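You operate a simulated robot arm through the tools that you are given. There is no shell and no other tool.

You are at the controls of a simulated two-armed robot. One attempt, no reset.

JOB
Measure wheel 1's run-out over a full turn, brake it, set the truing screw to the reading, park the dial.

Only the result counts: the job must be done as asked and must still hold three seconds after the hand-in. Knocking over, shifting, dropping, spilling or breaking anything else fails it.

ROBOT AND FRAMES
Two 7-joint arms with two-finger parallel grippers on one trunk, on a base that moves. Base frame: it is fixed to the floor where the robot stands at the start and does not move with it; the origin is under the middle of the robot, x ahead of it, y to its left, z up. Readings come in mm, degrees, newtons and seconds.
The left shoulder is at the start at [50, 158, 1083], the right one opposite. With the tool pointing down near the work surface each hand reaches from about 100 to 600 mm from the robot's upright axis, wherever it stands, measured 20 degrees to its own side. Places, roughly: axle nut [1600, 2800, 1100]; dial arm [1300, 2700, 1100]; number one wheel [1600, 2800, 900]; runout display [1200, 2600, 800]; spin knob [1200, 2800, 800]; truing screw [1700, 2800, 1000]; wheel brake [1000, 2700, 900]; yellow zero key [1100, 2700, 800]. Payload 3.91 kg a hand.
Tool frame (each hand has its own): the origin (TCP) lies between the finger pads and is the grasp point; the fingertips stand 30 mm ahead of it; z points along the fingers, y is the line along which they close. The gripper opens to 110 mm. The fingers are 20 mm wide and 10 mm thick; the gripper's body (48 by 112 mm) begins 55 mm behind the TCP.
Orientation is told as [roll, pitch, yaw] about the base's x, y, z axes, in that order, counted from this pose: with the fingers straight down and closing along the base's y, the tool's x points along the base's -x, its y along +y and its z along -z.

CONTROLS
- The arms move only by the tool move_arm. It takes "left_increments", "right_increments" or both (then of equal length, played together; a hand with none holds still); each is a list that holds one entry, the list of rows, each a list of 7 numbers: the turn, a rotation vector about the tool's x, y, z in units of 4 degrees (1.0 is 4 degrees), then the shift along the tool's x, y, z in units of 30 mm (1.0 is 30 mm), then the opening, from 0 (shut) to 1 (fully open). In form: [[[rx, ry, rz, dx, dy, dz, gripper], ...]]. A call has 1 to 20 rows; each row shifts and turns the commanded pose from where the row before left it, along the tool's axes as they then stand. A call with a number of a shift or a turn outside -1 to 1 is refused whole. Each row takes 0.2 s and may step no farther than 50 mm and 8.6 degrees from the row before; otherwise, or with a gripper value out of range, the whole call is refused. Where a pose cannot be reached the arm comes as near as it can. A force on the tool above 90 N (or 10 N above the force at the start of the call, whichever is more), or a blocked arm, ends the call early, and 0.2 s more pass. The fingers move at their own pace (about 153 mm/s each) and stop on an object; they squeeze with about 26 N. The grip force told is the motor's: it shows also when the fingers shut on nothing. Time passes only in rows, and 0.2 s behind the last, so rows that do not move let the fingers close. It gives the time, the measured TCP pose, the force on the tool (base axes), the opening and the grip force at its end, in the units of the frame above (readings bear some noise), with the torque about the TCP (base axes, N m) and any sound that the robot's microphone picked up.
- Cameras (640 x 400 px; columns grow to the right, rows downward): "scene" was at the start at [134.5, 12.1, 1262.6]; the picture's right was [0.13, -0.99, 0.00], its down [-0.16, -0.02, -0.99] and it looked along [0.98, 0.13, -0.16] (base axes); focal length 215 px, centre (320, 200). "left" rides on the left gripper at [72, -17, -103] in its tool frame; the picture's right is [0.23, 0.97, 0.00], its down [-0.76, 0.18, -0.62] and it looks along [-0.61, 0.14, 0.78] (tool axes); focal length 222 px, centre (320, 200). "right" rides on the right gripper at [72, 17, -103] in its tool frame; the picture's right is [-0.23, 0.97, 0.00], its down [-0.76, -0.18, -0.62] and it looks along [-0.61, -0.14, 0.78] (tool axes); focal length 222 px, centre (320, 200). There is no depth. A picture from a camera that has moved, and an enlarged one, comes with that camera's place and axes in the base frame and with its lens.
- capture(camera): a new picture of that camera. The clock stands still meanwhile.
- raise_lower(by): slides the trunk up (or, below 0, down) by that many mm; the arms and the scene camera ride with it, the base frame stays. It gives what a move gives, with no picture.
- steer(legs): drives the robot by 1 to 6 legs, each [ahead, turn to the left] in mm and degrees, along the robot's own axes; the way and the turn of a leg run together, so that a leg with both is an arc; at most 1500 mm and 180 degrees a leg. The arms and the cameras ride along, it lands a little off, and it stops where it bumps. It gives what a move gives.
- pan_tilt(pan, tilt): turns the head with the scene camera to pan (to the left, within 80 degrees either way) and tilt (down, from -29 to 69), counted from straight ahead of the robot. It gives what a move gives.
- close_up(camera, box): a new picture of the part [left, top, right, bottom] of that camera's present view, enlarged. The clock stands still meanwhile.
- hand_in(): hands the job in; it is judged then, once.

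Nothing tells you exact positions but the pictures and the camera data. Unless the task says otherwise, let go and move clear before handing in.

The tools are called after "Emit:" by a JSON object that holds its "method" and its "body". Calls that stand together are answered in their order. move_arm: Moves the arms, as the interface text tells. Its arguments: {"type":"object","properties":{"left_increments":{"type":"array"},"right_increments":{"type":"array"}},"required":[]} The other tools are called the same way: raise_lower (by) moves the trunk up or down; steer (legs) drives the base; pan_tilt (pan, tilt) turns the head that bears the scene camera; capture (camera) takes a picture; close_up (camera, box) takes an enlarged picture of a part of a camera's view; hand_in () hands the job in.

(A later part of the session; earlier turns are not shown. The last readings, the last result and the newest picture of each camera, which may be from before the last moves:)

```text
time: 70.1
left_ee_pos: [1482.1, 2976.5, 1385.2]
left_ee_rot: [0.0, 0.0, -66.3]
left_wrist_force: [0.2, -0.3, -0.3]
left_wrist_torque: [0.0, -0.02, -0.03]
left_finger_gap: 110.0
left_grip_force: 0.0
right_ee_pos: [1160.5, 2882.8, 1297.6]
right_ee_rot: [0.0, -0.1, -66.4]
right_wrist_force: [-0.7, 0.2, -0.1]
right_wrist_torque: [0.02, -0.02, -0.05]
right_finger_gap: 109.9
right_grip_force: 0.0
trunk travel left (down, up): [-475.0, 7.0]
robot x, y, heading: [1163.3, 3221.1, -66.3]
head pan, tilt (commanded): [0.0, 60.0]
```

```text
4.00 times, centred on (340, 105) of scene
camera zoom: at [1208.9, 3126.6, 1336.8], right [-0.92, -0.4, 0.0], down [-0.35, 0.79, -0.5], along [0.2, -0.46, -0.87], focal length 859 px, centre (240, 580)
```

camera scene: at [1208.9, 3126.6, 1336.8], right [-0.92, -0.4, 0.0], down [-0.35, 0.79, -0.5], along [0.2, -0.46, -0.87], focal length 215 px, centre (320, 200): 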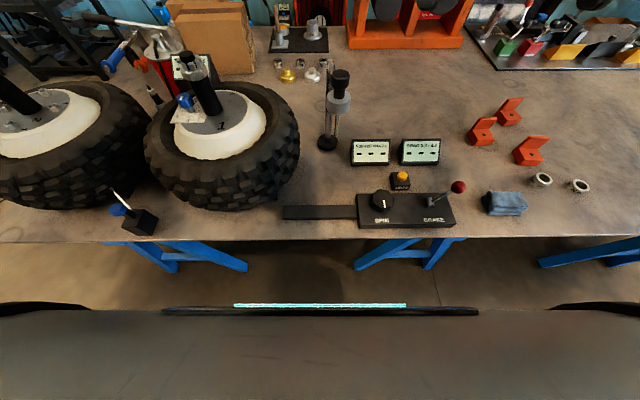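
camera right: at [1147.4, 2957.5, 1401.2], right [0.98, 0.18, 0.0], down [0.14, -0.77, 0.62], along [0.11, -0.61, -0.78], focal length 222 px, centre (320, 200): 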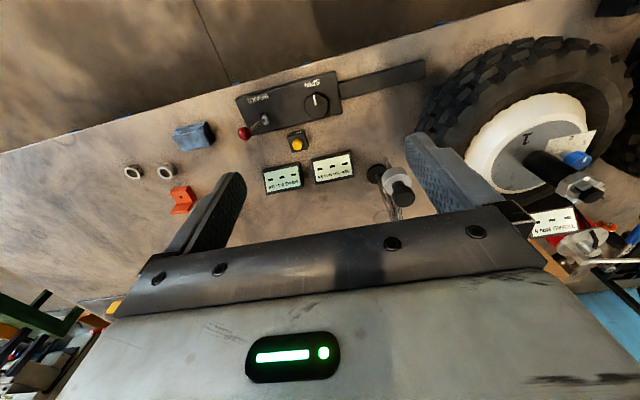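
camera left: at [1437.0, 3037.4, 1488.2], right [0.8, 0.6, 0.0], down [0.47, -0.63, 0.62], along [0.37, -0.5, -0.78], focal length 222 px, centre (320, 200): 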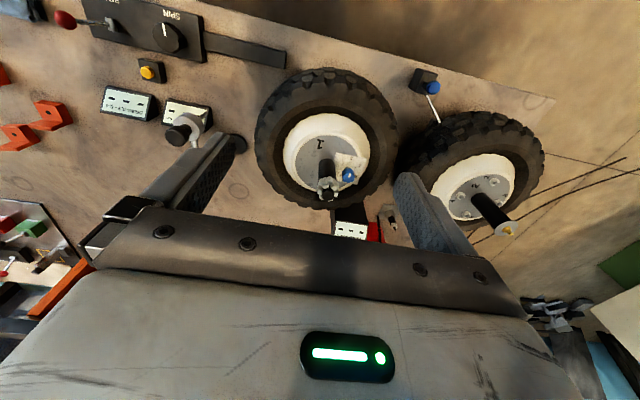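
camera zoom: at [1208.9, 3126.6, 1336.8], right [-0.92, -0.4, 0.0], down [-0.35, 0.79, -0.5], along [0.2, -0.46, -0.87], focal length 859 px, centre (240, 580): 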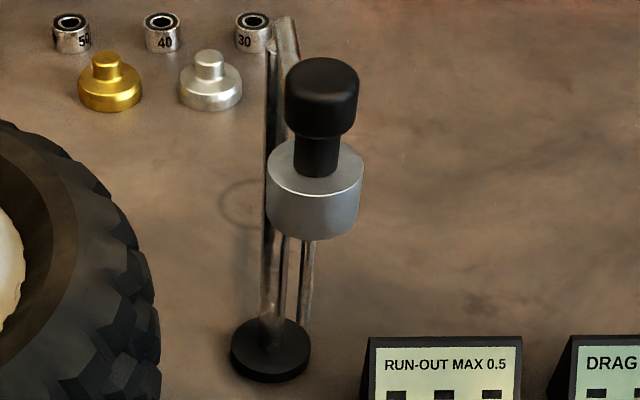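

Left hand will take the dial's black cap: first I move it above the cap at z ≈ 1200, keeping everything clear.

Emit:
{"method": "move_arm", "body": {"left_increments": [[[0, 0, 0, -0.458, -0.761, 0.615, 1], [0, 0, 0, -0.458, -0.761, 0.615, 1], [0, 0, 0, -0.458, -0.761, 0.615, 1], [0, 0, 0, -0.458, -0.761, 0.615, 1], [0, 0, 0, -0.458, -0.761, 0.615, 1], [0, 0, 0, -0.458, -0.761, 0.615, 1], [0, 0, 0, -0.458, -0.761, 0.615, 1], [0, 0, 0, -0.458, -0.761, 0.615, 1], [0, 0, 0, -0.458, -0.761, 0.615, 1], [0, 0, 0, -0.458, -0.761, 0.615, 1]]]}}

Emit:
{"method": "capture", "body": {"camera": "left"}}

Emit:
{"method": "capture", "body": {"camera": "scene"}}

```text
time: 72.3
left_ee_pos: [1328.2, 2760.2, 1200.5]
left_ee_rot: [-0.1, 0.1, -66.3]
left_wrist_force: [0.2, -0.1, 1.0]
left_wrist_torque: [0.0, -0.02, -0.01]
left_finger_gap: 109.7
left_grip_force: 0.1
right_ee_pos: [1160.8, 2883.2, 1298.4]
right_ee_rot: [0.1, -0.1, -66.4]
right_wrist_force: [0.2, -0.2, -0.2]
right_wrist_torque: [0.02, 0.03, 0.0]
right_finger_gap: 110.1
right_grip_force: 0.0
trunk travel left (down, up): [-475.0, 7.0]
robot x, y, heading: [1160.8, 3221.8, -66.5]
head pan, tilt (commanded): [0.0, 60.0]
```

```text
taken
camera left: at [1283.7, 2820.4, 1303.4], right [0.8, 0.6, 0.0], down [0.47, -0.63, 0.62], along [0.37, -0.5, -0.78], focal length 222 px, centre (320, 200)
```

left: 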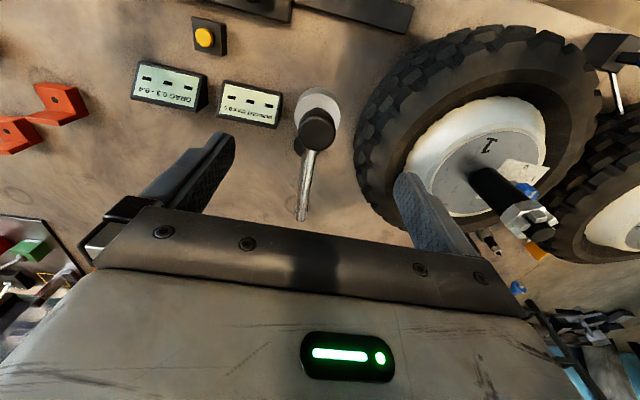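

```text
taken
camera scene: at [1208.4, 3126.0, 1336.8], right [-0.92, -0.4, 0.0], down [-0.35, 0.79, -0.5], along [0.2, -0.46, -0.87], focal length 215 px, centre (320, 200)
```

scene: 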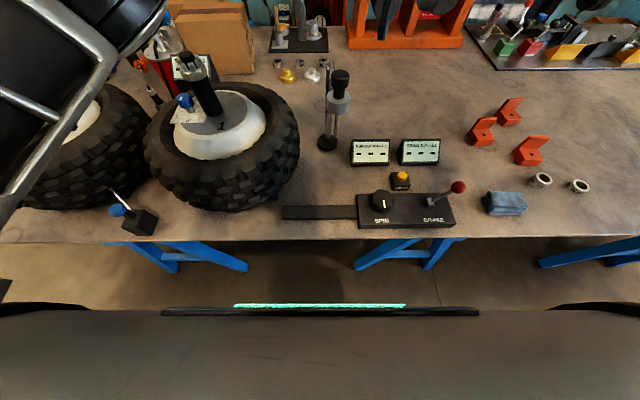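

The hand is above the dial cap. I zoom in with the left camera to refine the alignment.

Emit:
{"method": "close_up", "body": {"camera": "left", "box": [270, 70, 370, 230]}}

Emit:
{"method": "close_up", "body": {"camera": "right", "box": [340, 120, 520, 240]}}

```text
2.50 times, centred on (320, 150) of left
camera zoom: at [1283.7, 2820.4, 1303.4], right [0.8, 0.6, 0.0], down [0.47, -0.63, 0.62], along [0.37, -0.5, -0.78], focal length 555 px, centre (320, 325)
```

zoom: 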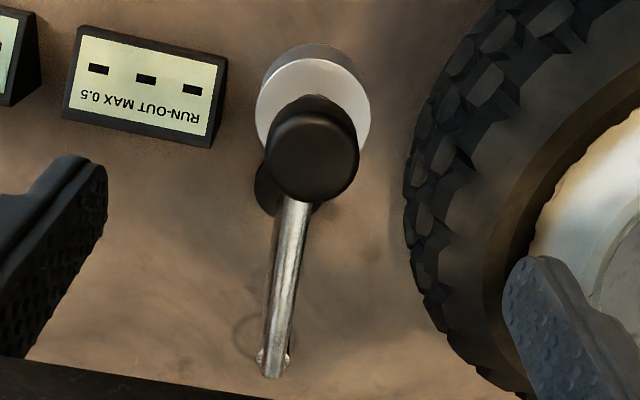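

```text
3.33 times, centred on (430, 180) of right
camera zoom: at [1146.9, 2956.9, 1401.1], right [0.98, 0.18, 0.0], down [0.14, -0.77, 0.62], along [0.11, -0.61, -0.78], focal length 740 px, centre (-47, 267)
```

zoom: 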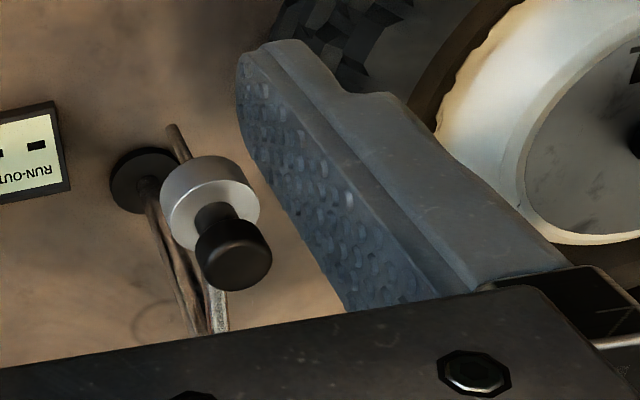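

Cap is Ø30 mm at (1327, 2759), top z ≈ 1121. I pre-turn the wrist 36° so that the swing ends in a comfortable pose, then descend around the cap.

Emit:
{"method": "move_arm", "body": {"left_increments": [[[0, 0, -1, 0, 0, 0, 1], [0, 0, -1, 0, 0, 0, 1], [0, 0, -1, 0, 0, 0, 1], [0, 0, -1, 0, 0, 0, 1], [0, 0, -1, 0, 0, 0, 1], [0, 0, -1, 0, 0, 0, 1], [0, 0, -1, 0, 0, 0, 1], [0, 0, -1, 0, 0, 0, 1], [0, 0, -1, 0, 0, 0, 1], [0, 0, 0, 0, 0, 0.5, 0.8], [0, 0, 0, 0, 0, 0.5, 0.8], [0, 0, 0, 0, 0, 0.5, 0.8]]]}}

Emit:
{"method": "capture", "body": {"camera": "left"}}

```text
time: 74.9
left_ee_pos: [1326.9, 2760.3, 1155.6]
left_ee_rot: [0.1, 0.0, -30.3]
left_wrist_force: [0.4, -0.2, -0.6]
left_wrist_torque: [-0.03, 0.0, 0.04]
left_finger_gap: 88.0
left_grip_force: 0.1
right_ee_pos: [1160.9, 2883.3, 1297.7]
right_ee_rot: [0.0, 0.1, -66.4]
right_wrist_force: [0.4, 0.6, -0.2]
right_wrist_torque: [0.0, 0.02, 0.01]
right_finger_gap: 109.7
right_grip_force: 0.0
trunk travel left (down, up): [-475.0, 7.0]
robot x, y, heading: [1163.9, 3222.9, -66.5]
head pan, tilt (commanded): [0.0, 60.0]
```

```text
taken
camera left: at [1256.4, 2783.0, 1258.4], right [0.3, 0.96, 0.0], down [0.75, -0.23, 0.62], along [0.6, -0.18, -0.78], focal length 222 px, centre (320, 200)
```

left: 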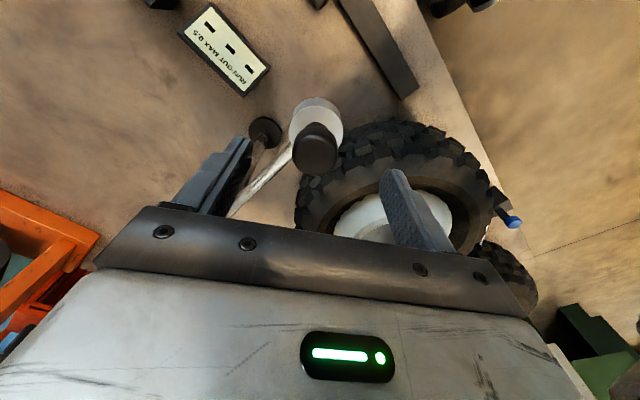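

Aligned. I descend to the cap and close on it.

Emit:
{"method": "move_arm", "body": {"left_increments": [[[0, 0, 0, 0, 0, 0.48, 0.8], [0, 0, 0, 0, 0, 0.48, 0.6], [0, 0, 0, 0, 0, 0.48, 0.5], [0, 0, 0, 0, 0, 0, 0.3], [0, 0, 0, 0, 0, 0, 0.1], [0, 0, 0, 0, 0, 0, 0.1]]]}}

Emit:
{"method": "capture", "body": {"camera": "left"}}

Emit:
{"method": "capture", "body": {"camera": "scene"}}

```text
time: 76.3
left_ee_pos: [1329.2, 2758.5, 1111.5]
left_ee_rot: [0.0, 0.0, -30.3]
left_wrist_force: [1.6, -3.2, 1.3]
left_wrist_torque: [-0.42, -0.02, -0.05]
left_finger_gap: 33.1
left_grip_force: 44.8
right_ee_pos: [1160.7, 2882.0, 1298.2]
right_ee_rot: [0.0, 0.1, -66.4]
right_wrist_force: [0.7, -0.9, -0.7]
right_wrist_torque: [0.0, -0.03, 0.02]
right_finger_gap: 109.9
right_grip_force: 0.1
trunk travel left (down, up): [-475.0, 7.0]
robot x, y, heading: [1167.1, 3222.7, -66.1]
head pan, tilt (commanded): [0.0, 60.0]
```

```text
taken
camera left: at [1256.4, 2783.2, 1215.2], right [0.3, 0.96, 0.0], down [0.75, -0.23, 0.62], along [0.6, -0.18, -0.78], focal length 222 px, centre (320, 200)
```

left: 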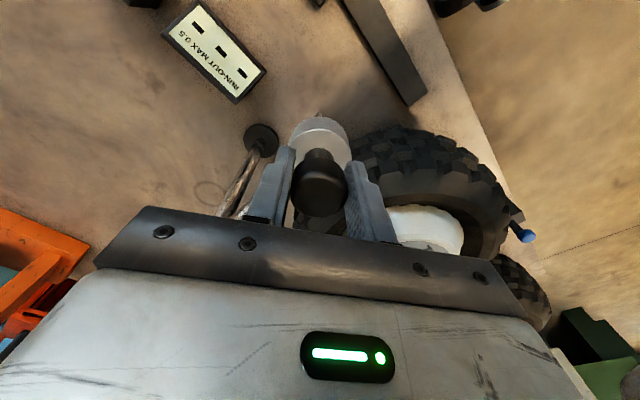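

```text
taken
camera scene: at [1209.1, 3126.1, 1336.8], right [-0.92, -0.4, 0.0], down [-0.35, 0.79, -0.5], along [0.2, -0.46, -0.87], focal length 215 px, centre (320, 200)
```

scene: 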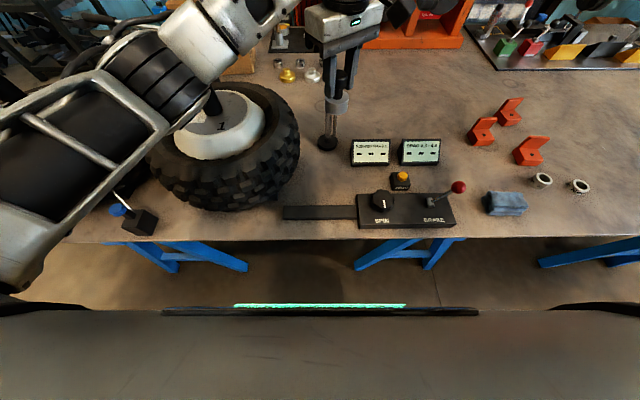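

The cap is gripped (33 mm). Before swinging I check where my left forearm runs relative to the wheel's axle nut.

Emit:
{"method": "pan_tilt", "body": {"pan": 25, "tilt": 30}}

Emit:
{"method": "capture", "body": {"camera": "scene"}}

Emit:
{"method": "capture", "body": {"camera": "right"}}

```text
time: 77.2
left_ee_pos: [1327.9, 2759.9, 1112.0]
left_ee_rot: [-0.1, 0.0, -30.4]
left_wrist_force: [1.8, -4.3, -0.6]
left_wrist_torque: [-0.66, -0.2, -0.17]
left_finger_gap: 33.4
left_grip_force: 44.4
right_ee_pos: [1161.1, 2881.3, 1297.5]
right_ee_rot: [0.1, 0.0, -66.4]
right_wrist_force: [0.6, -0.2, 0.4]
right_wrist_torque: [0.0, 0.0, -0.02]
right_finger_gap: 110.2
right_grip_force: 0.1
trunk travel left (down, up): [-475.0, 7.0]
robot x, y, heading: [1167.3, 3226.1, -66.4]
head pan, tilt (commanded): [25.0, 30.0]
```

```text
taken
camera scene: at [1250.2, 3127.2, 1378.8], right [-0.66, -0.75, 0.0], down [-0.38, 0.33, -0.87], along [0.65, -0.57, -0.5], focal length 215 px, centre (320, 200)
```

scene: 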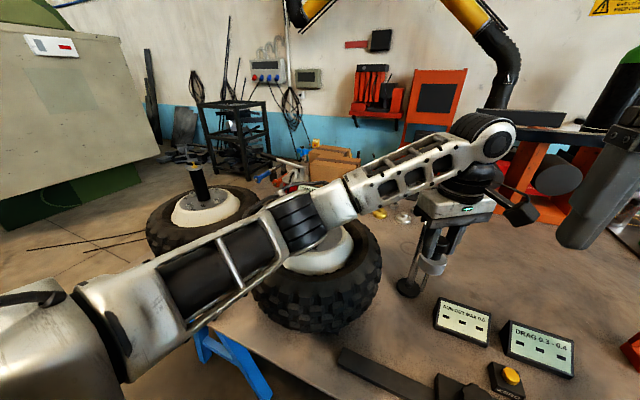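

```text
taken
camera right: at [1147.6, 2956.9, 1401.1], right [0.98, 0.18, 0.0], down [0.14, -0.77, 0.62], along [0.11, -0.61, -0.78], focal length 222 px, centre (320, 200)
```

right: 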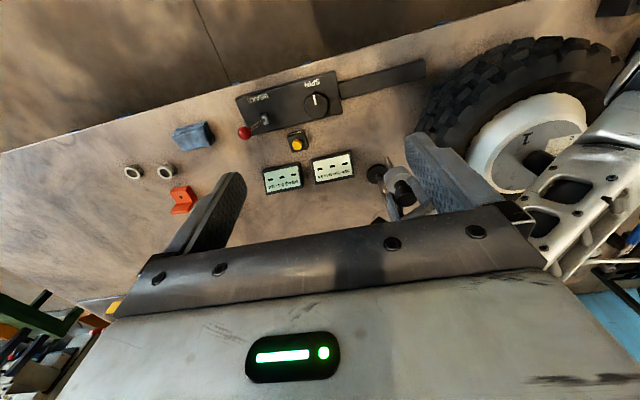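

The forearm runs well to the robot's side of the nut, so the swing is clear. I begin swinging the dial clockwise about its post in small steps, wrist turning with it.

Emit:
{"method": "move_arm", "body": {"left_increments": [[[0, 0, 1, -0.198, 0.3045, 0, 0.1], [0, 0, 1, -0.198, 0.3045, 0, 0.1], [0, 0, 1, -0.198, 0.3045, 0, 0.1], [0, 0, 1, -0.198, 0.3045, 0, 0.1]]]}}

Emit:
{"method": "pan_tilt", "body": {"pan": 10, "tilt": 50}}

Emit:
{"method": "capture", "body": {"camera": "scene"}}

```text
time: 78.2
left_ee_pos: [1369.0, 2774.6, 1111.5]
left_ee_rot: [0.1, 0.1, -46.5]
left_wrist_force: [-0.7, -3.2, -10.0]
left_wrist_torque: [-0.79, 0.15, 0.09]
left_finger_gap: 33.1
left_grip_force: 45.5
right_ee_pos: [1161.6, 2882.9, 1296.8]
right_ee_rot: [0.1, 0.0, -66.4]
right_wrist_force: [0.0, 0.6, -0.1]
right_wrist_torque: [0.01, 0.02, -0.02]
right_finger_gap: 110.1
right_grip_force: 0.1
trunk travel left (down, up): [-475.0, 7.0]
robot x, y, heading: [1165.3, 3221.2, -66.3]
head pan, tilt (commanded): [25.0, 30.0]
```

```text
time: 79.1
left_ee_pos: [1369.0, 2775.2, 1111.9]
left_ee_rot: [0.0, 0.1, -46.4]
left_wrist_force: [-0.4, -0.1, -14.1]
left_wrist_torque: [-0.61, 0.02, -0.31]
left_finger_gap: 33.3
left_grip_force: 45.3
right_ee_pos: [1161.4, 2881.6, 1298.2]
right_ee_rot: [0.1, 0.0, -66.4]
right_wrist_force: [-0.1, -0.1, 0.2]
right_wrist_torque: [-0.01, 0.0, 0.0]
right_finger_gap: 110.1
right_grip_force: 0.0
trunk travel left (down, up): [-475.0, 7.0]
robot x, y, heading: [1167.6, 3224.4, -66.1]
head pan, tilt (commanded): [10.0, 50.0]
```

```text
taken
camera scene: at [1225.2, 3122.3, 1349.3], right [-0.83, -0.55, 0.0], down [-0.42, 0.64, -0.64], along [0.36, -0.53, -0.77], focal length 215 px, centre (320, 200)
```

scene: 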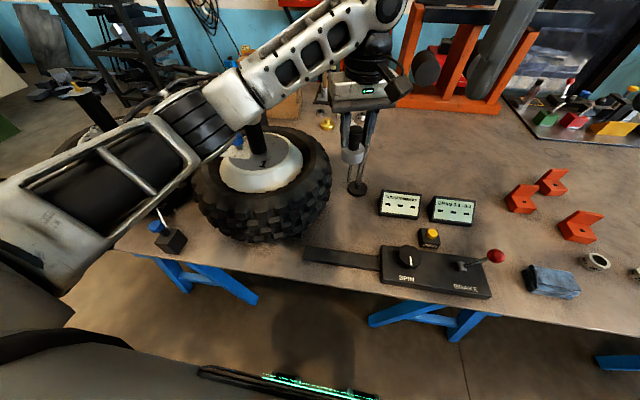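

The arm follows the arc about the post, though I feel about 14 N pulling down on the hand. I look closer at the dial.

Emit:
{"method": "close_up", "body": {"camera": "scene", "box": [310, 60, 430, 220]}}

Emit:
{"method": "close_up", "body": {"camera": "right", "box": [350, 120, 530, 230]}}

Emit:
{"method": "capture", "body": {"camera": "left"}}

```text
2.50 times, centred on (370, 140) of scene
camera zoom: at [1225.2, 3122.3, 1349.3], right [-0.83, -0.55, 0.0], down [-0.42, 0.64, -0.64], along [0.36, -0.53, -0.77], focal length 537 px, centre (195, 350)
```

zoom: 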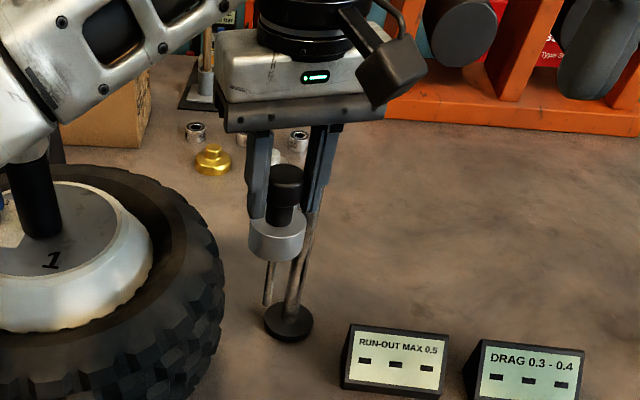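

```text
3.56 times, centred on (440, 175) of right
camera zoom: at [1147.8, 2956.3, 1400.8], right [0.98, 0.18, 0.0], down [0.14, -0.77, 0.62], along [0.11, -0.61, -0.78], focal length 790 px, centre (-107, 289)
```

zoom: 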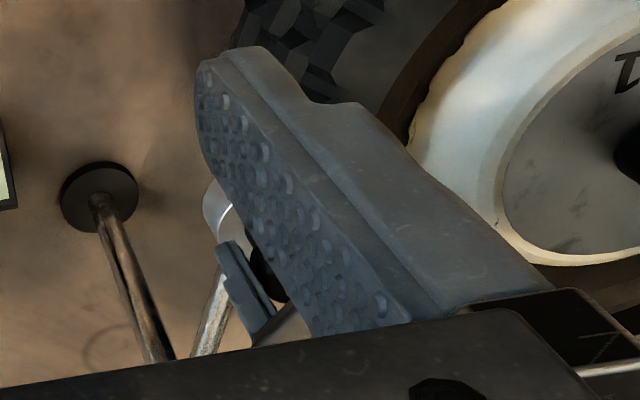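

```text
taken
camera left: at [1306.5, 2816.1, 1215.4], right [0.55, 0.84, 0.0], down [0.65, -0.43, 0.62], along [0.52, -0.34, -0.78], focal length 222 px, centre (320, 200)
```

left: 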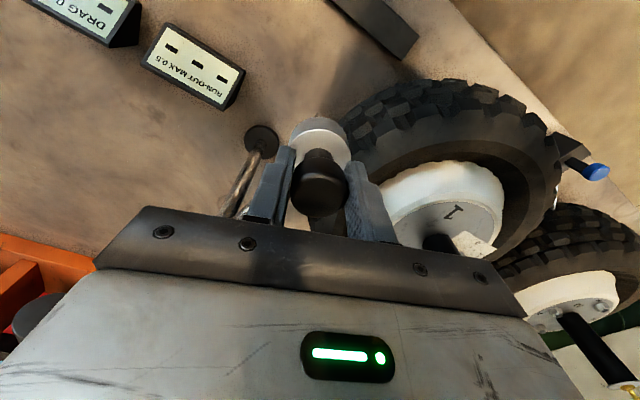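

Nothing amiss: post in place, cap held. I continue the swing in steps and watch the forces and display.

Emit:
{"method": "move_arm", "body": {"left_increments": [[[0, 0, 1, -0.198, 0.3045, 0.02, 0.1], [0, 0, 1, -0.198, 0.3045, 0.02, 0.1], [0, 0, 1, -0.198, 0.3045, 0.02, 0.1], [0, 0, 1, -0.198, 0.3045, 0.02, 0.1], [0, 0, 1, -0.198, 0.3045, 0, 0.1]]]}}

Emit:
{"method": "capture", "body": {"camera": "scene"}}

Emit:
{"method": "capture", "body": {"camera": "left"}}

```text
time: 80.3
left_ee_pos: [1423.1, 2776.2, 1111.6]
left_ee_rot: [-0.1, -0.2, -66.5]
left_wrist_force: [-1.5, -2.3, 7.8]
left_wrist_torque: [0.41, 0.15, -0.17]
left_finger_gap: 33.3
left_grip_force: 45.0
right_ee_pos: [1160.8, 2885.3, 1298.1]
right_ee_rot: [0.1, -0.2, -66.4]
right_wrist_force: [0.1, 0.0, 0.2]
right_wrist_torque: [0.02, 0.0, 0.03]
right_finger_gap: 110.1
right_grip_force: 0.1
trunk travel left (down, up): [-475.0, 7.0]
robot x, y, heading: [1164.0, 3222.9, -66.6]
head pan, tilt (commanded): [10.0, 50.0]
```

```text
taken
camera scene: at [1224.2, 3123.6, 1349.7], right [-0.83, -0.55, 0.0], down [-0.42, 0.64, -0.64], along [0.36, -0.54, -0.77], focal length 215 px, centre (320, 200)
```

scene: 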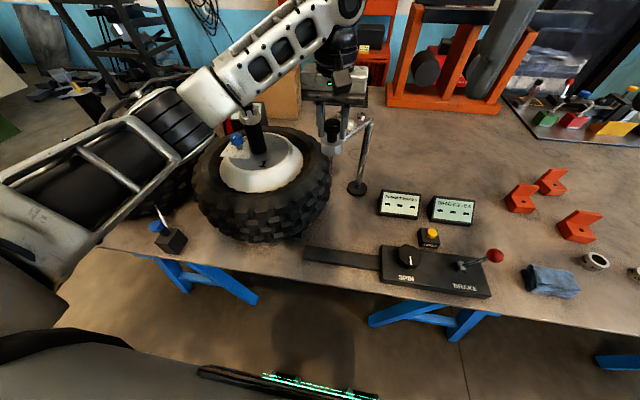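

```text
taken
camera left: at [1377.5, 2838.0, 1215.2], right [0.8, 0.6, 0.0], down [0.47, -0.63, 0.62], along [0.37, -0.5, -0.78], focal length 222 px, centre (320, 200)
```

left: 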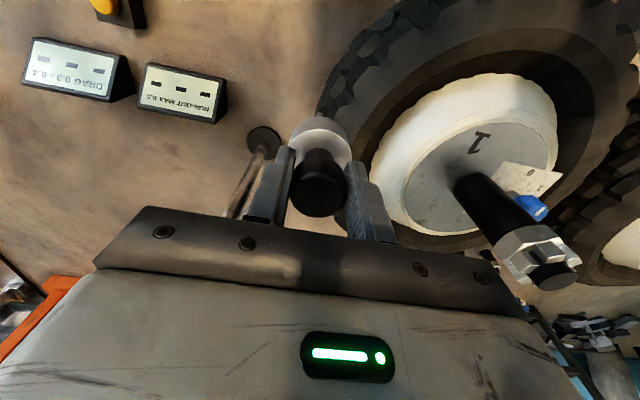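

Display still blank; the stylus isn't at the wheel yet. I continue swinging another 20° with a slight upward bias to relax the vertical force.

Emit:
{"method": "move_arm", "body": {"left_increments": [[[0, 0, 1, -0.198, 0.3045, -0.02, 0.1], [0, 0, 1, -0.198, 0.3045, -0.01, 0.1], [0, 0, 1, -0.198, 0.3045, 0, 0.1], [0, 0, 1, -0.198, 0.3045, 0, 0.1], [0, 0, 1, -0.198, 0.3045, 0, 0.1]]]}}

Emit:
{"method": "capture", "body": {"camera": "scene"}}

Emit:
{"method": "capture", "body": {"camera": "left"}}

```text
time: 81.5
left_ee_pos: [1474.8, 2762.1, 1112.6]
left_ee_rot: [0.0, 0.0, -86.4]
left_wrist_force: [-1.0, -2.6, 9.6]
left_wrist_torque: [-0.02, 0.08, 0.07]
left_finger_gap: 33.0
left_grip_force: 45.1
right_ee_pos: [1161.8, 2883.9, 1297.2]
right_ee_rot: [0.1, -0.2, -66.4]
right_wrist_force: [0.1, -1.1, 0.0]
right_wrist_torque: [0.02, 0.0, 0.02]
right_finger_gap: 109.9
right_grip_force: 0.0
trunk travel left (down, up): [-475.0, 7.0]
robot x, y, heading: [1162.7, 3223.8, -66.6]
head pan, tilt (commanded): [10.0, 50.0]
```

```text
taken
camera scene: at [1224.0, 3123.8, 1349.5], right [-0.83, -0.55, 0.0], down [-0.42, 0.64, -0.64], along [0.36, -0.54, -0.77], focal length 215 px, centre (320, 200)
```

scene: 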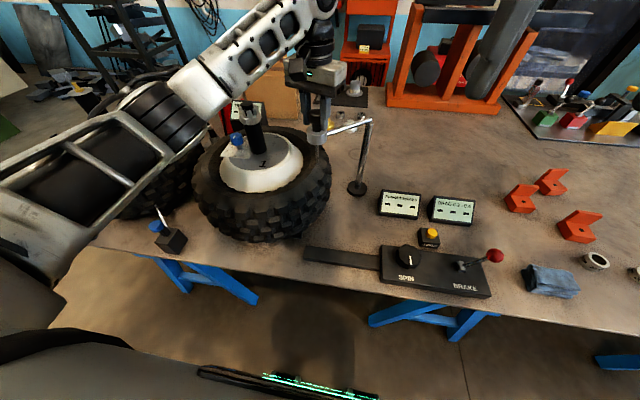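

```text
taken
camera left: at [1452.1, 2834.5, 1215.2], right [0.96, 0.29, 0.0], down [0.22, -0.75, 0.62], along [0.18, -0.6, -0.78], focal length 222 px, centre (320, 200)
```

left: 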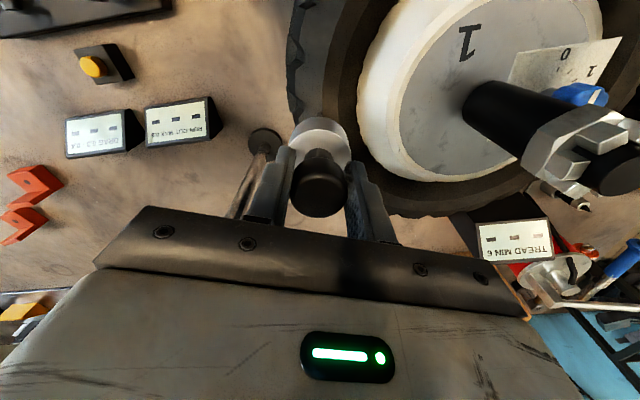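

The dial head is reaching the tyre's edge. I zoom in on the stylus and tyre clearance.

Emit:
{"method": "close_up", "body": {"camera": "scene", "box": [230, 80, 390, 200]}}

Emit:
{"method": "close_up", "body": {"camera": "right", "box": [360, 60, 640, 230]}}

```text
3.33 times, centred on (310, 140) of scene
camera zoom: at [1224.0, 3123.8, 1349.5], right [-0.83, -0.55, 0.0], down [-0.42, 0.64, -0.64], along [0.36, -0.54, -0.77], focal length 716 px, centre (353, 400)
```

zoom: 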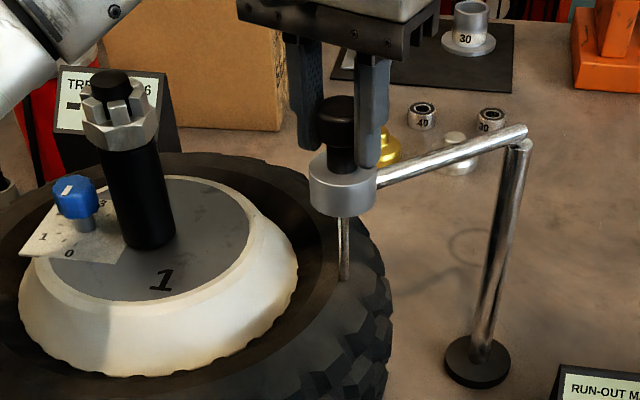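

```text
2.29 times, centred on (500, 145) of right
camera zoom: at [1146.5, 2957.8, 1401.3], right [0.98, 0.18, 0.0], down [0.14, -0.77, 0.62], along [0.11, -0.61, -0.78], focal length 508 px, centre (-91, 326)
```

zoom: 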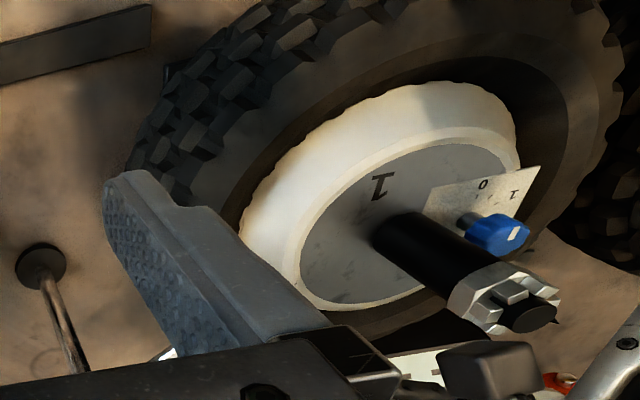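

The stylus is above the tyre's side wall. I swing on towards the wheel's centre line in small steps.

Emit:
{"method": "move_arm", "body": {"left_increments": [[[0, 0, 1, -0.198, 0.3045, 0.01, 0.1], [0, 0, 1, -0.198, 0.3045, 0.01, 0.1], [0, 0, 1, -0.198, 0.3045, 0, 0.1]]]}}

Emit:
{"method": "close_up", "body": {"camera": "scene", "box": [230, 80, 390, 200]}}

Emit:
{"method": "close_up", "body": {"camera": "scene", "box": [360, 170, 500, 250]}}

```text
time: 82.3
left_ee_pos: [1502.5, 2745.2, 1111.6]
left_ee_rot: [0.1, 0.0, -98.3]
left_wrist_force: [2.1, 3.5, 14.0]
left_wrist_torque: [0.17, 0.2, 0.01]
left_finger_gap: 32.7
left_grip_force: 44.6
right_ee_pos: [1161.4, 2883.4, 1298.5]
right_ee_rot: [0.0, -0.1, -66.4]
right_wrist_force: [0.1, 0.6, 0.4]
right_wrist_torque: [-0.03, 0.01, -0.04]
right_finger_gap: 109.9
right_grip_force: 0.2
trunk travel left (down, up): [-475.0, 7.0]
robot x, y, heading: [1162.5, 3225.6, -66.4]
head pan, tilt (commanded): [10.0, 50.0]
```

```text
3.33 times, centred on (310, 140) of scene
camera zoom: at [1224.3, 3125.2, 1349.7], right [-0.83, -0.55, 0.0], down [-0.42, 0.64, -0.64], along [0.36, -0.54, -0.77], focal length 716 px, centre (353, 400)
```

zoom: 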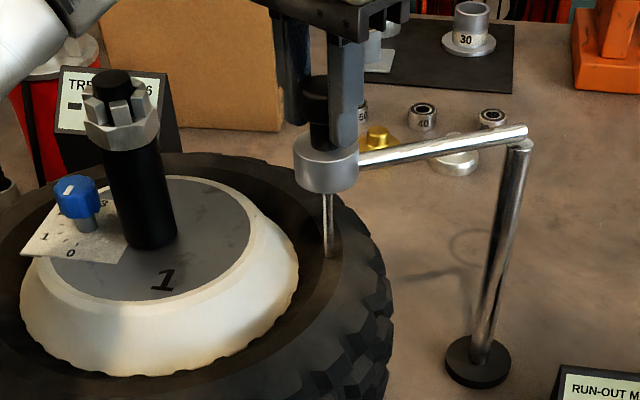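

```text
4.57 times, centred on (430, 210) of scene
camera zoom: at [1224.3, 3125.2, 1349.7], right [-0.83, -0.55, 0.0], down [-0.42, 0.64, -0.64], along [0.36, -0.54, -0.77], focal length 982 px, centre (-183, 154)
```

zoom: 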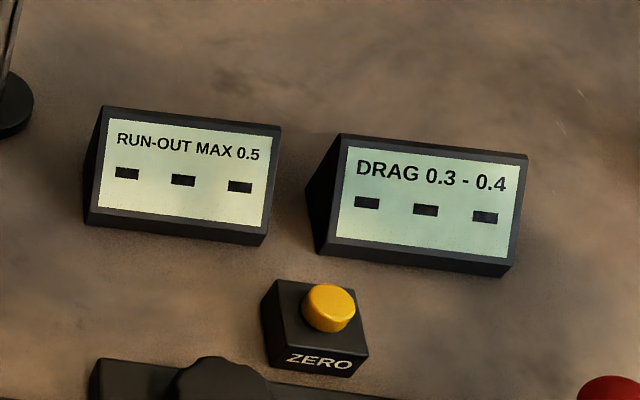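

Display still blank; the arm's true arc fits a post at about (1403, 2609) with radius 169. I swing another 8° toward the wheel's centre line with the corrected arc.

Emit:
{"method": "move_arm", "body": {"left_increments": [[[0, 0, 1, -0.195, 0.341, -0.02, 0.1], [0, 0, 1, -0.195, 0.341, -0.02, 0.1]]]}}

Emit:
{"method": "close_up", "body": {"camera": "scene", "box": [230, 80, 390, 200]}}

Emit:
{"method": "close_up", "body": {"camera": "scene", "box": [360, 170, 500, 250]}}

```text
time: 82.9
left_ee_pos: [1519.5, 2730.0, 1112.4]
left_ee_rot: [0.0, 0.0, -106.5]
left_wrist_force: [-1.2, 4.9, 4.6]
left_wrist_torque: [-0.64, 0.21, -0.44]
left_finger_gap: 32.7
left_grip_force: 45.1
right_ee_pos: [1161.5, 2884.5, 1297.5]
right_ee_rot: [0.0, -0.1, -66.5]
right_wrist_force: [-0.2, -0.2, -0.6]
right_wrist_torque: [0.0, 0.01, 0.01]
right_finger_gap: 110.1
right_grip_force: 0.0
trunk travel left (down, up): [-475.0, 7.0]
robot x, y, heading: [1166.3, 3222.1, -66.5]
head pan, tilt (commanded): [10.0, 50.0]
```

```text
3.33 times, centred on (310, 140) of scene
camera zoom: at [1224.4, 3124.7, 1349.4], right [-0.83, -0.55, 0.0], down [-0.42, 0.64, -0.64], along [0.36, -0.54, -0.77], focal length 716 px, centre (353, 400)
```

zoom: 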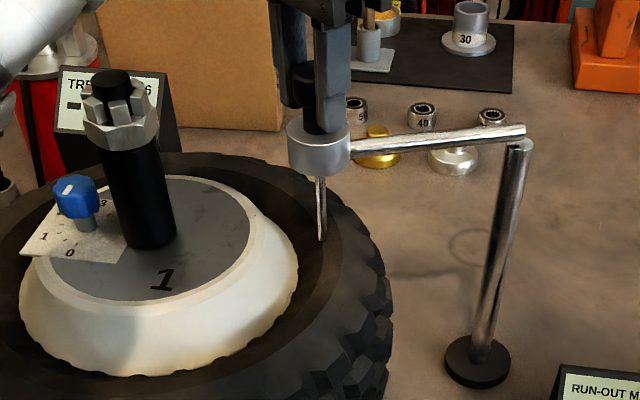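

```text
4.57 times, centred on (430, 210) of scene
camera zoom: at [1224.4, 3124.7, 1349.4], right [-0.83, -0.55, 0.0], down [-0.42, 0.64, -0.64], along [0.36, -0.54, -0.77], focal length 982 px, centre (-183, 154)
```

zoom: 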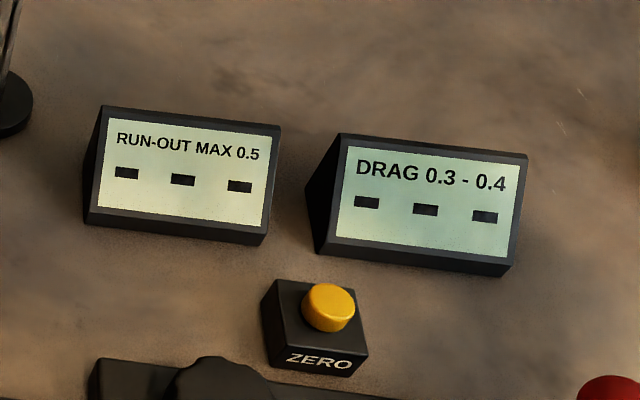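

Still dashes. I nudge further along the arc in small steps, feeling for a stop.

Emit:
{"method": "move_arm", "body": {"left_increments": [[[0, 0, 0.5, -0.0975, 0.171, -0.01, 0.1], [0, 0, 0.5, -0.0975, 0.171, 0, 0.1], [0, 0, 0.5, -0.0975, 0.171, 0, 0.1]]]}}

Emit:
{"method": "close_up", "body": {"camera": "scene", "box": [230, 80, 390, 200]}}

Emit:
{"method": "close_up", "body": {"camera": "scene", "box": [360, 170, 500, 250]}}

Emit:
{"method": "capture", "body": {"camera": "left"}}

```text
time: 83.7
left_ee_pos: [1523.9, 2722.2, 1111.4]
left_ee_rot: [-0.6, 0.8, -112.7]
left_wrist_force: [-30.3, 43.6, -14.8]
left_wrist_torque: [-0.1, -0.49, 0.03]
left_finger_gap: 32.9
left_grip_force: 45.0
right_ee_pos: [1158.3, 2887.8, 1299.0]
right_ee_rot: [0.2, -0.3, -66.4]
right_wrist_force: [0.3, 0.0, -0.7]
right_wrist_torque: [0.03, 0.02, 0.02]
right_finger_gap: 110.1
right_grip_force: 0.1
trunk travel left (down, up): [-475.0, 7.0]
robot x, y, heading: [1161.7, 3226.3, -66.5]
head pan, tilt (commanded): [10.0, 50.0]
```

```text
3.33 times, centred on (310, 140) of scene
camera zoom: at [1221.1, 3128.8, 1349.7], right [-0.83, -0.55, 0.0], down [-0.42, 0.63, -0.65], along [0.36, -0.54, -0.76], focal length 716 px, centre (353, 400)
```

zoom: 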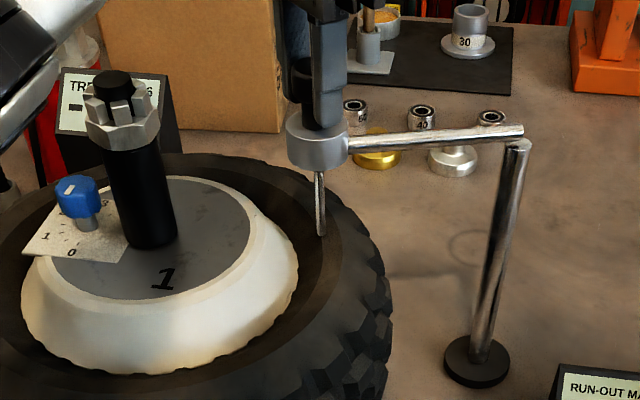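

```text
4.57 times, centred on (430, 210) of scene
camera zoom: at [1221.1, 3128.8, 1349.7], right [-0.83, -0.55, 0.0], down [-0.42, 0.63, -0.65], along [0.36, -0.54, -0.76], focal length 982 px, centre (-183, 154)
```

zoom: 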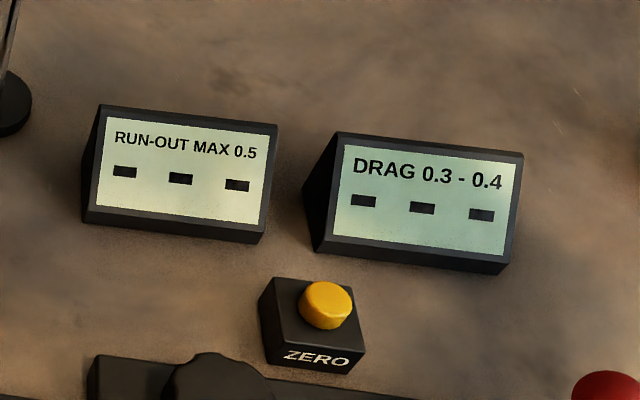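

```text
taken
camera left: at [1536.9, 2796.1, 1216.4], right [0.99, -0.17, -0.01], down [-0.13, -0.78, 0.61], along [-0.11, -0.6, -0.79], focal length 222 px, centre (320, 200)
```

left: 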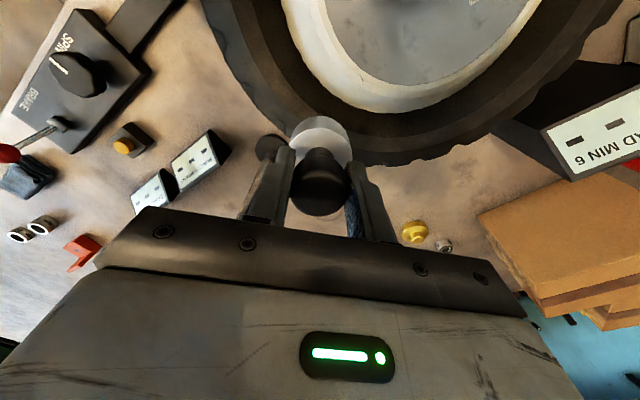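

I hit the stop (about 53 N against the swing at ≈43–44°), so the dial is on the wheel. I ease off the pressure and then check that it stays.

Emit:
{"method": "move_arm", "body": {"left_increments": [[[0, 0, -0.4, 0.08, -0.15, 0, 0.1], [0, 0, 0, 0, 0, 0, 0.1]]]}}

Emit:
{"method": "close_up", "body": {"camera": "scene", "box": [360, 170, 500, 250]}}

```text
time: 84.3
left_ee_pos: [1524.6, 2722.1, 1112.4]
left_ee_rot: [-0.3, 0.4, -110.9]
left_wrist_force: [-24.9, 25.9, -16.2]
left_wrist_torque: [0.46, -0.46, -0.4]
left_finger_gap: 32.8
left_grip_force: 45.5
right_ee_pos: [1159.4, 2884.6, 1298.4]
right_ee_rot: [0.1, -0.2, -66.4]
right_wrist_force: [0.3, -0.2, -0.2]
right_wrist_torque: [0.0, 0.0, 0.0]
right_finger_gap: 110.2
right_grip_force: 0.0
trunk travel left (down, up): [-475.0, 7.0]
robot x, y, heading: [1162.4, 3221.5, -66.1]
head pan, tilt (commanded): [10.0, 50.0]
```

```text
4.57 times, centred on (430, 210) of scene
camera zoom: at [1222.3, 3125.4, 1349.7], right [-0.83, -0.55, 0.0], down [-0.42, 0.64, -0.65], along [0.36, -0.54, -0.76], focal length 982 px, centre (-183, 154)
```

zoom: 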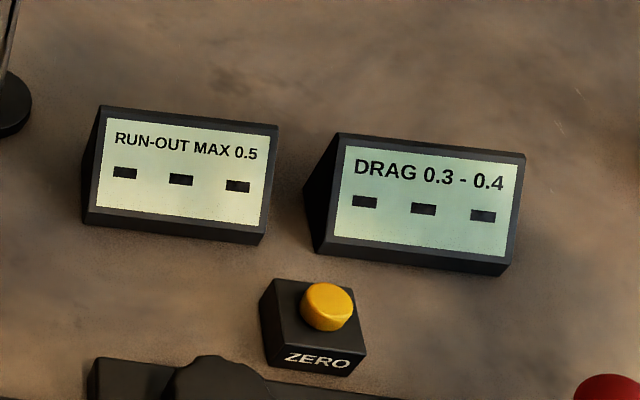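

I ease a little more.

Emit:
{"method": "move_arm", "body": {"left_increments": [[[0, 0, -0.2, 0.07, -0.12, 0.03, 0.1], [0, 0, 0, 0, 0, 0, 0.1]]]}}

```text
time: 84.9
left_ee_pos: [1522.6, 2723.5, 1112.2]
left_ee_rot: [0.0, -0.1, -110.0]
left_wrist_force: [-13.4, 6.2, -3.2]
left_wrist_torque: [1.09, 0.02, -0.6]
left_finger_gap: 32.5
left_grip_force: 45.0
right_ee_pos: [1160.9, 2883.9, 1297.7]
right_ee_rot: [0.0, -0.2, -66.4]
right_wrist_force: [0.0, 0.4, 0.4]
right_wrist_torque: [-0.02, 0.0, -0.03]
right_finger_gap: 109.9
right_grip_force: 0.0
trunk travel left (down, up): [-475.0, 7.0]
robot x, y, heading: [1164.4, 3224.9, -66.4]
head pan, tilt (commanded): [10.0, 50.0]
```

Forces are low now; I open the fingers and lift straight up, then check that the dial stays on the wheel.

Emit:
{"method": "move_arm", "body": {"left_increments": [[[0, 0, 0, 0, 0, 0, 0.6], [0, 0, 0, 0, 0, 0, 0.7], [0, 0, 0, 0, 0, -0.5, 0.7], [0, 0, 0, 0, 0, -1, 0.7], [0, 0, 0, 0, 0, -1, 0.7], [0, 0, 0, 0, 0, -1, 0.7]]]}}

Emit:
{"method": "close_up", "body": {"camera": "scene", "box": [230, 80, 390, 200]}}

Emit:
{"method": "close_up", "body": {"camera": "scene", "box": [360, 170, 500, 250]}}

```text
time: 86.3
left_ee_pos: [1524.9, 2725.3, 1217.4]
left_ee_rot: [0.1, 0.0, -110.0]
left_wrist_force: [-0.1, 0.2, 0.4]
left_wrist_torque: [-0.02, 0.02, 0.01]
left_finger_gap: 77.1
left_grip_force: 0.1
left hand out of reach, approached as far as the arm can: row 6
right_ee_pos: [1161.7, 2882.8, 1297.8]
right_ee_rot: [0.2, -0.1, -66.4]
right_wrist_force: [0.1, -0.4, -0.5]
right_wrist_torque: [-0.02, -0.01, 0.0]
right_finger_gap: 110.1
right_grip_force: 0.0
trunk travel left (down, up): [-475.0, 7.0]
robot x, y, heading: [1163.3, 3222.9, -66.4]
head pan, tilt (commanded): [10.0, 50.0]
```

```text
3.33 times, centred on (310, 140) of scene
camera zoom: at [1224.6, 3123.9, 1349.4], right [-0.83, -0.55, 0.0], down [-0.42, 0.64, -0.64], along [0.36, -0.54, -0.77], focal length 716 px, centre (353, 400)
```

zoom: 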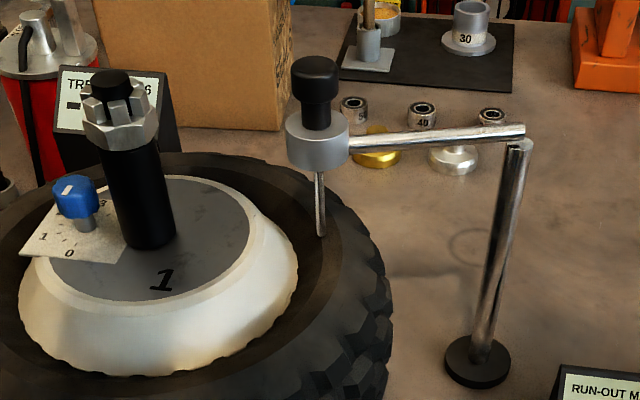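

```text
4.57 times, centred on (430, 210) of scene
camera zoom: at [1224.6, 3123.9, 1349.4], right [-0.83, -0.55, 0.0], down [-0.42, 0.64, -0.64], along [0.36, -0.54, -0.77], focal length 982 px, centre (-183, 154)
```

zoom: 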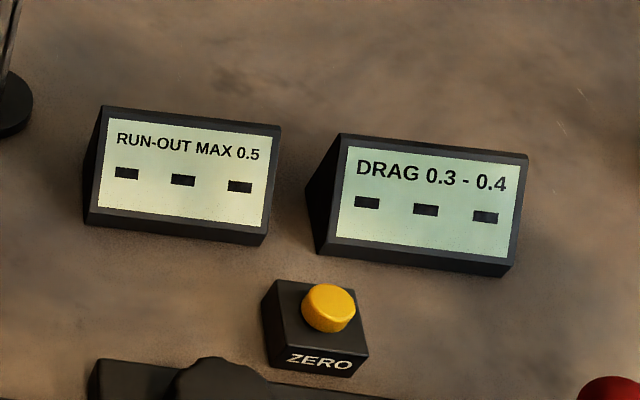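

The dial stays in place on the wheel. Now I retreat the left hand towards the robot and bring the closed right hand above the ZERO key.

Emit:
{"method": "move_arm", "body": {"left_increments": [[[0, 0, 0, 0.544, -0.331, -0.1, 0.7], [0, 0, 0, 0.544, -0.331, -0.1, 0.7], [0, 0, 0, 0.544, -0.331, -0.1, 0.7], [0, 0, 0, 0.544, -0.331, -0.1, 0.7], [0, 0, 0, 0.544, -0.331, -0.1, 0.7], [0, 0, 0, 0.544, -0.331, -0.1, 0.7], [0, 0, 0, 0.544, -0.331, -0.1, 0.7], [0, 0, 0, 0.544, -0.331, -0.1, 0.7], [0, 0, 0, 0.544, -0.331, -0.1, 0.7], [0, 0, 0, 0.544, -0.331, -0.1, 0.7], [0, 0, 0, 0.544, -0.331, -0.1, 0.7], [0, 0, 0, 0.544, -0.331, -0.1, 0.7], [0, 0, -1, 0, 0, 0, 0.7], [0, 0, -1, 0, 0, 0, 0.7], [0, 0, -1, 0, 0, 0, 0.7], [0, 0, -1, 0, 0, 0, 0.7], [0, 0, -1, 0, 0, 0, 0.7], [0, 0, -1, 0, 0, 0, 0.7], [0, 0, -1, 0, 0, 0, 0.7], [0, 0, -1, 0, 0, 0, 0.7]]], "right_increments": [[[0, 0, 0, -0.469, -0.277, 0.966, 0.5], [0, 0, 0, -0.469, -0.277, 0.966, 0.2], [0, 0, 0, -0.469, -0.277, 0.966, 0], [0, 0, 0, -0.469, -0.277, 0.966, 0], [0, 0, 0, -0.469, -0.277, 0.966, 0], [0, 0, 0, -0.469, -0.277, 0.966, 0], [0, 0, 0, -0.469, -0.277, 0.966, 0], [0, 0, 0, -0.469, -0.277, 0.966, 0], [0, 0, 0, -0.469, -0.277, 0.966, 0], [0, 0, 0, -0.469, -0.277, 0.966, 0], [0, 0, 0, -0.469, -0.277, 0.966, 0], [0, 0, 0, -0.469, -0.277, 0.966, 0], [0, 0, 0, 0, 0, 0, 0], [0, 0, 0, 0, 0, 0, 0], [0, 0, 0, 0, 0, 0, 0], [0, 0, 0, 0, 0, 0, 0], [0, 0, 0, 0, 0, 0, 0], [0, 0, 0, 0, 0, 0, 0], [0, 0, 0, 0, 0, 0, 0], [0, 0, 0, 0, 0, 0, 0]]]}}

Emit:
{"method": "pan_tilt", "body": {"pan": 0, "tilt": 55}}

Emit:
{"method": "capture", "body": {"camera": "scene"}}

Emit:
{"method": "capture", "body": {"camera": "right"}}

```text
time: 90.5
left_ee_pos: [1481.0, 2950.2, 1251.0]
left_ee_rot: [0.1, 0.1, -77.9]
left_wrist_force: [-0.4, 1.2, -0.1]
left_wrist_torque: [0.03, 0.02, -0.02]
left_finger_gap: 77.2
left_grip_force: 0.0
left hand out of reach, approached as far as the arm can: row 1
right_ee_pos: [1138.0, 2688.2, 947.2]
right_ee_rot: [0.0, -0.1, -66.5]
right_wrist_force: [0.4, 0.6, 0.2]
right_wrist_torque: [-0.04, 0.01, 0.02]
right_finger_gap: 0.2
right_grip_force: 26.2
trunk travel left (down, up): [-475.0, 7.0]
robot x, y, heading: [1162.0, 3223.3, -66.2]
head pan, tilt (commanded): [10.0, 50.0]
```

```text
time: 91.2
left_ee_pos: [1481.2, 2949.3, 1252.4]
left_ee_rot: [0.0, 0.0, -78.0]
left_wrist_force: [0.0, 0.0, -0.2]
left_wrist_torque: [0.02, -0.03, 0.0]
left_finger_gap: 77.0
left_grip_force: 0.1
right_ee_pos: [1137.1, 2687.9, 948.8]
right_ee_rot: [0.1, -0.1, -66.4]
right_wrist_force: [0.1, -0.3, 0.1]
right_wrist_torque: [-0.01, 0.0, 0.01]
right_finger_gap: 0.0
right_grip_force: 25.8
trunk travel left (down, up): [-475.0, 7.0]
robot x, y, heading: [1160.2, 3224.9, -66.3]
head pan, tilt (commanded): [0.0, 55.0]
```

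```text
taken
camera scene: at [1211.2, 3121.5, 1342.9], right [-0.92, -0.4, 0.0], down [-0.33, 0.75, -0.57], along [0.23, -0.53, -0.82], focal length 215 px, centre (320, 200)
```

scene: 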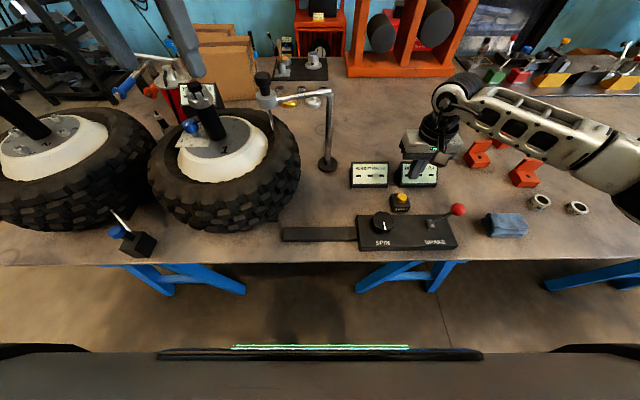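

```text
taken
camera right: at [1123.6, 2762.9, 1051.7], right [0.98, 0.18, 0.0], down [0.14, -0.77, 0.62], along [0.11, -0.61, -0.78], focal length 222 px, centre (320, 200)
```

right: 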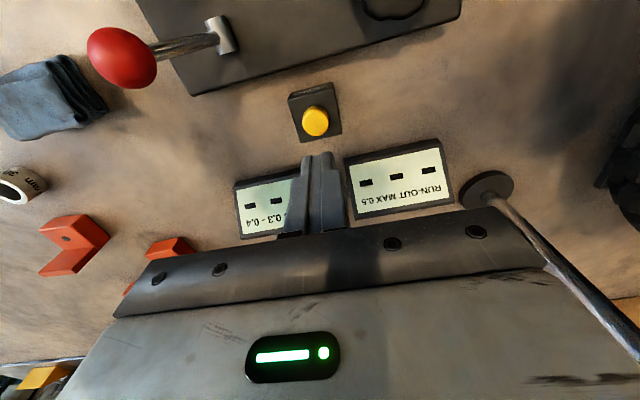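

Right hand hovers above the key. I refine the key's position with a close-up.

Emit:
{"method": "close_up", "body": {"camera": "right", "box": [270, 70, 370, 180]}}

Emit:
{"method": "close_up", "body": {"camera": "scene", "box": [370, 120, 470, 250]}}

```text
3.64 times, centred on (320, 125) of right
camera zoom: at [1123.6, 2762.9, 1051.7], right [0.98, 0.18, 0.0], down [0.14, -0.77, 0.62], along [0.11, -0.61, -0.78], focal length 808 px, centre (320, 473)
```

zoom: 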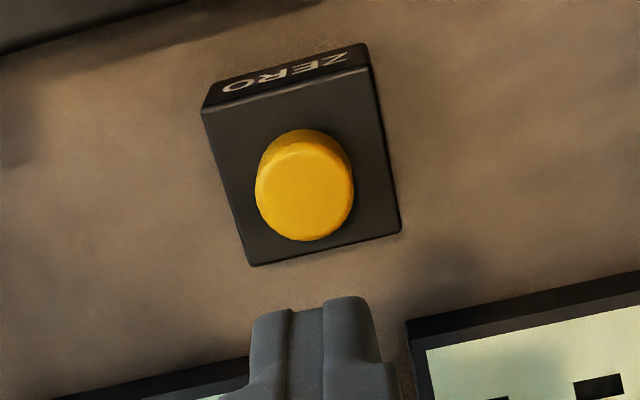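

```text
3.08 times, centred on (420, 185) of scene
camera zoom: at [1211.2, 3121.5, 1342.9], right [-0.92, -0.4, 0.0], down [-0.33, 0.75, -0.57], along [0.23, -0.53, -0.82], focal length 661 px, centre (12, 246)
```

zoom: 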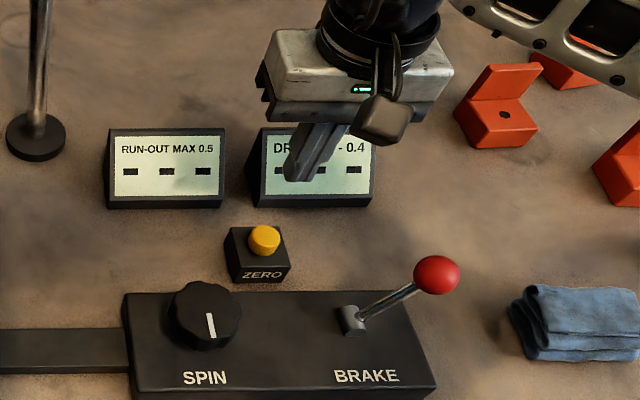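

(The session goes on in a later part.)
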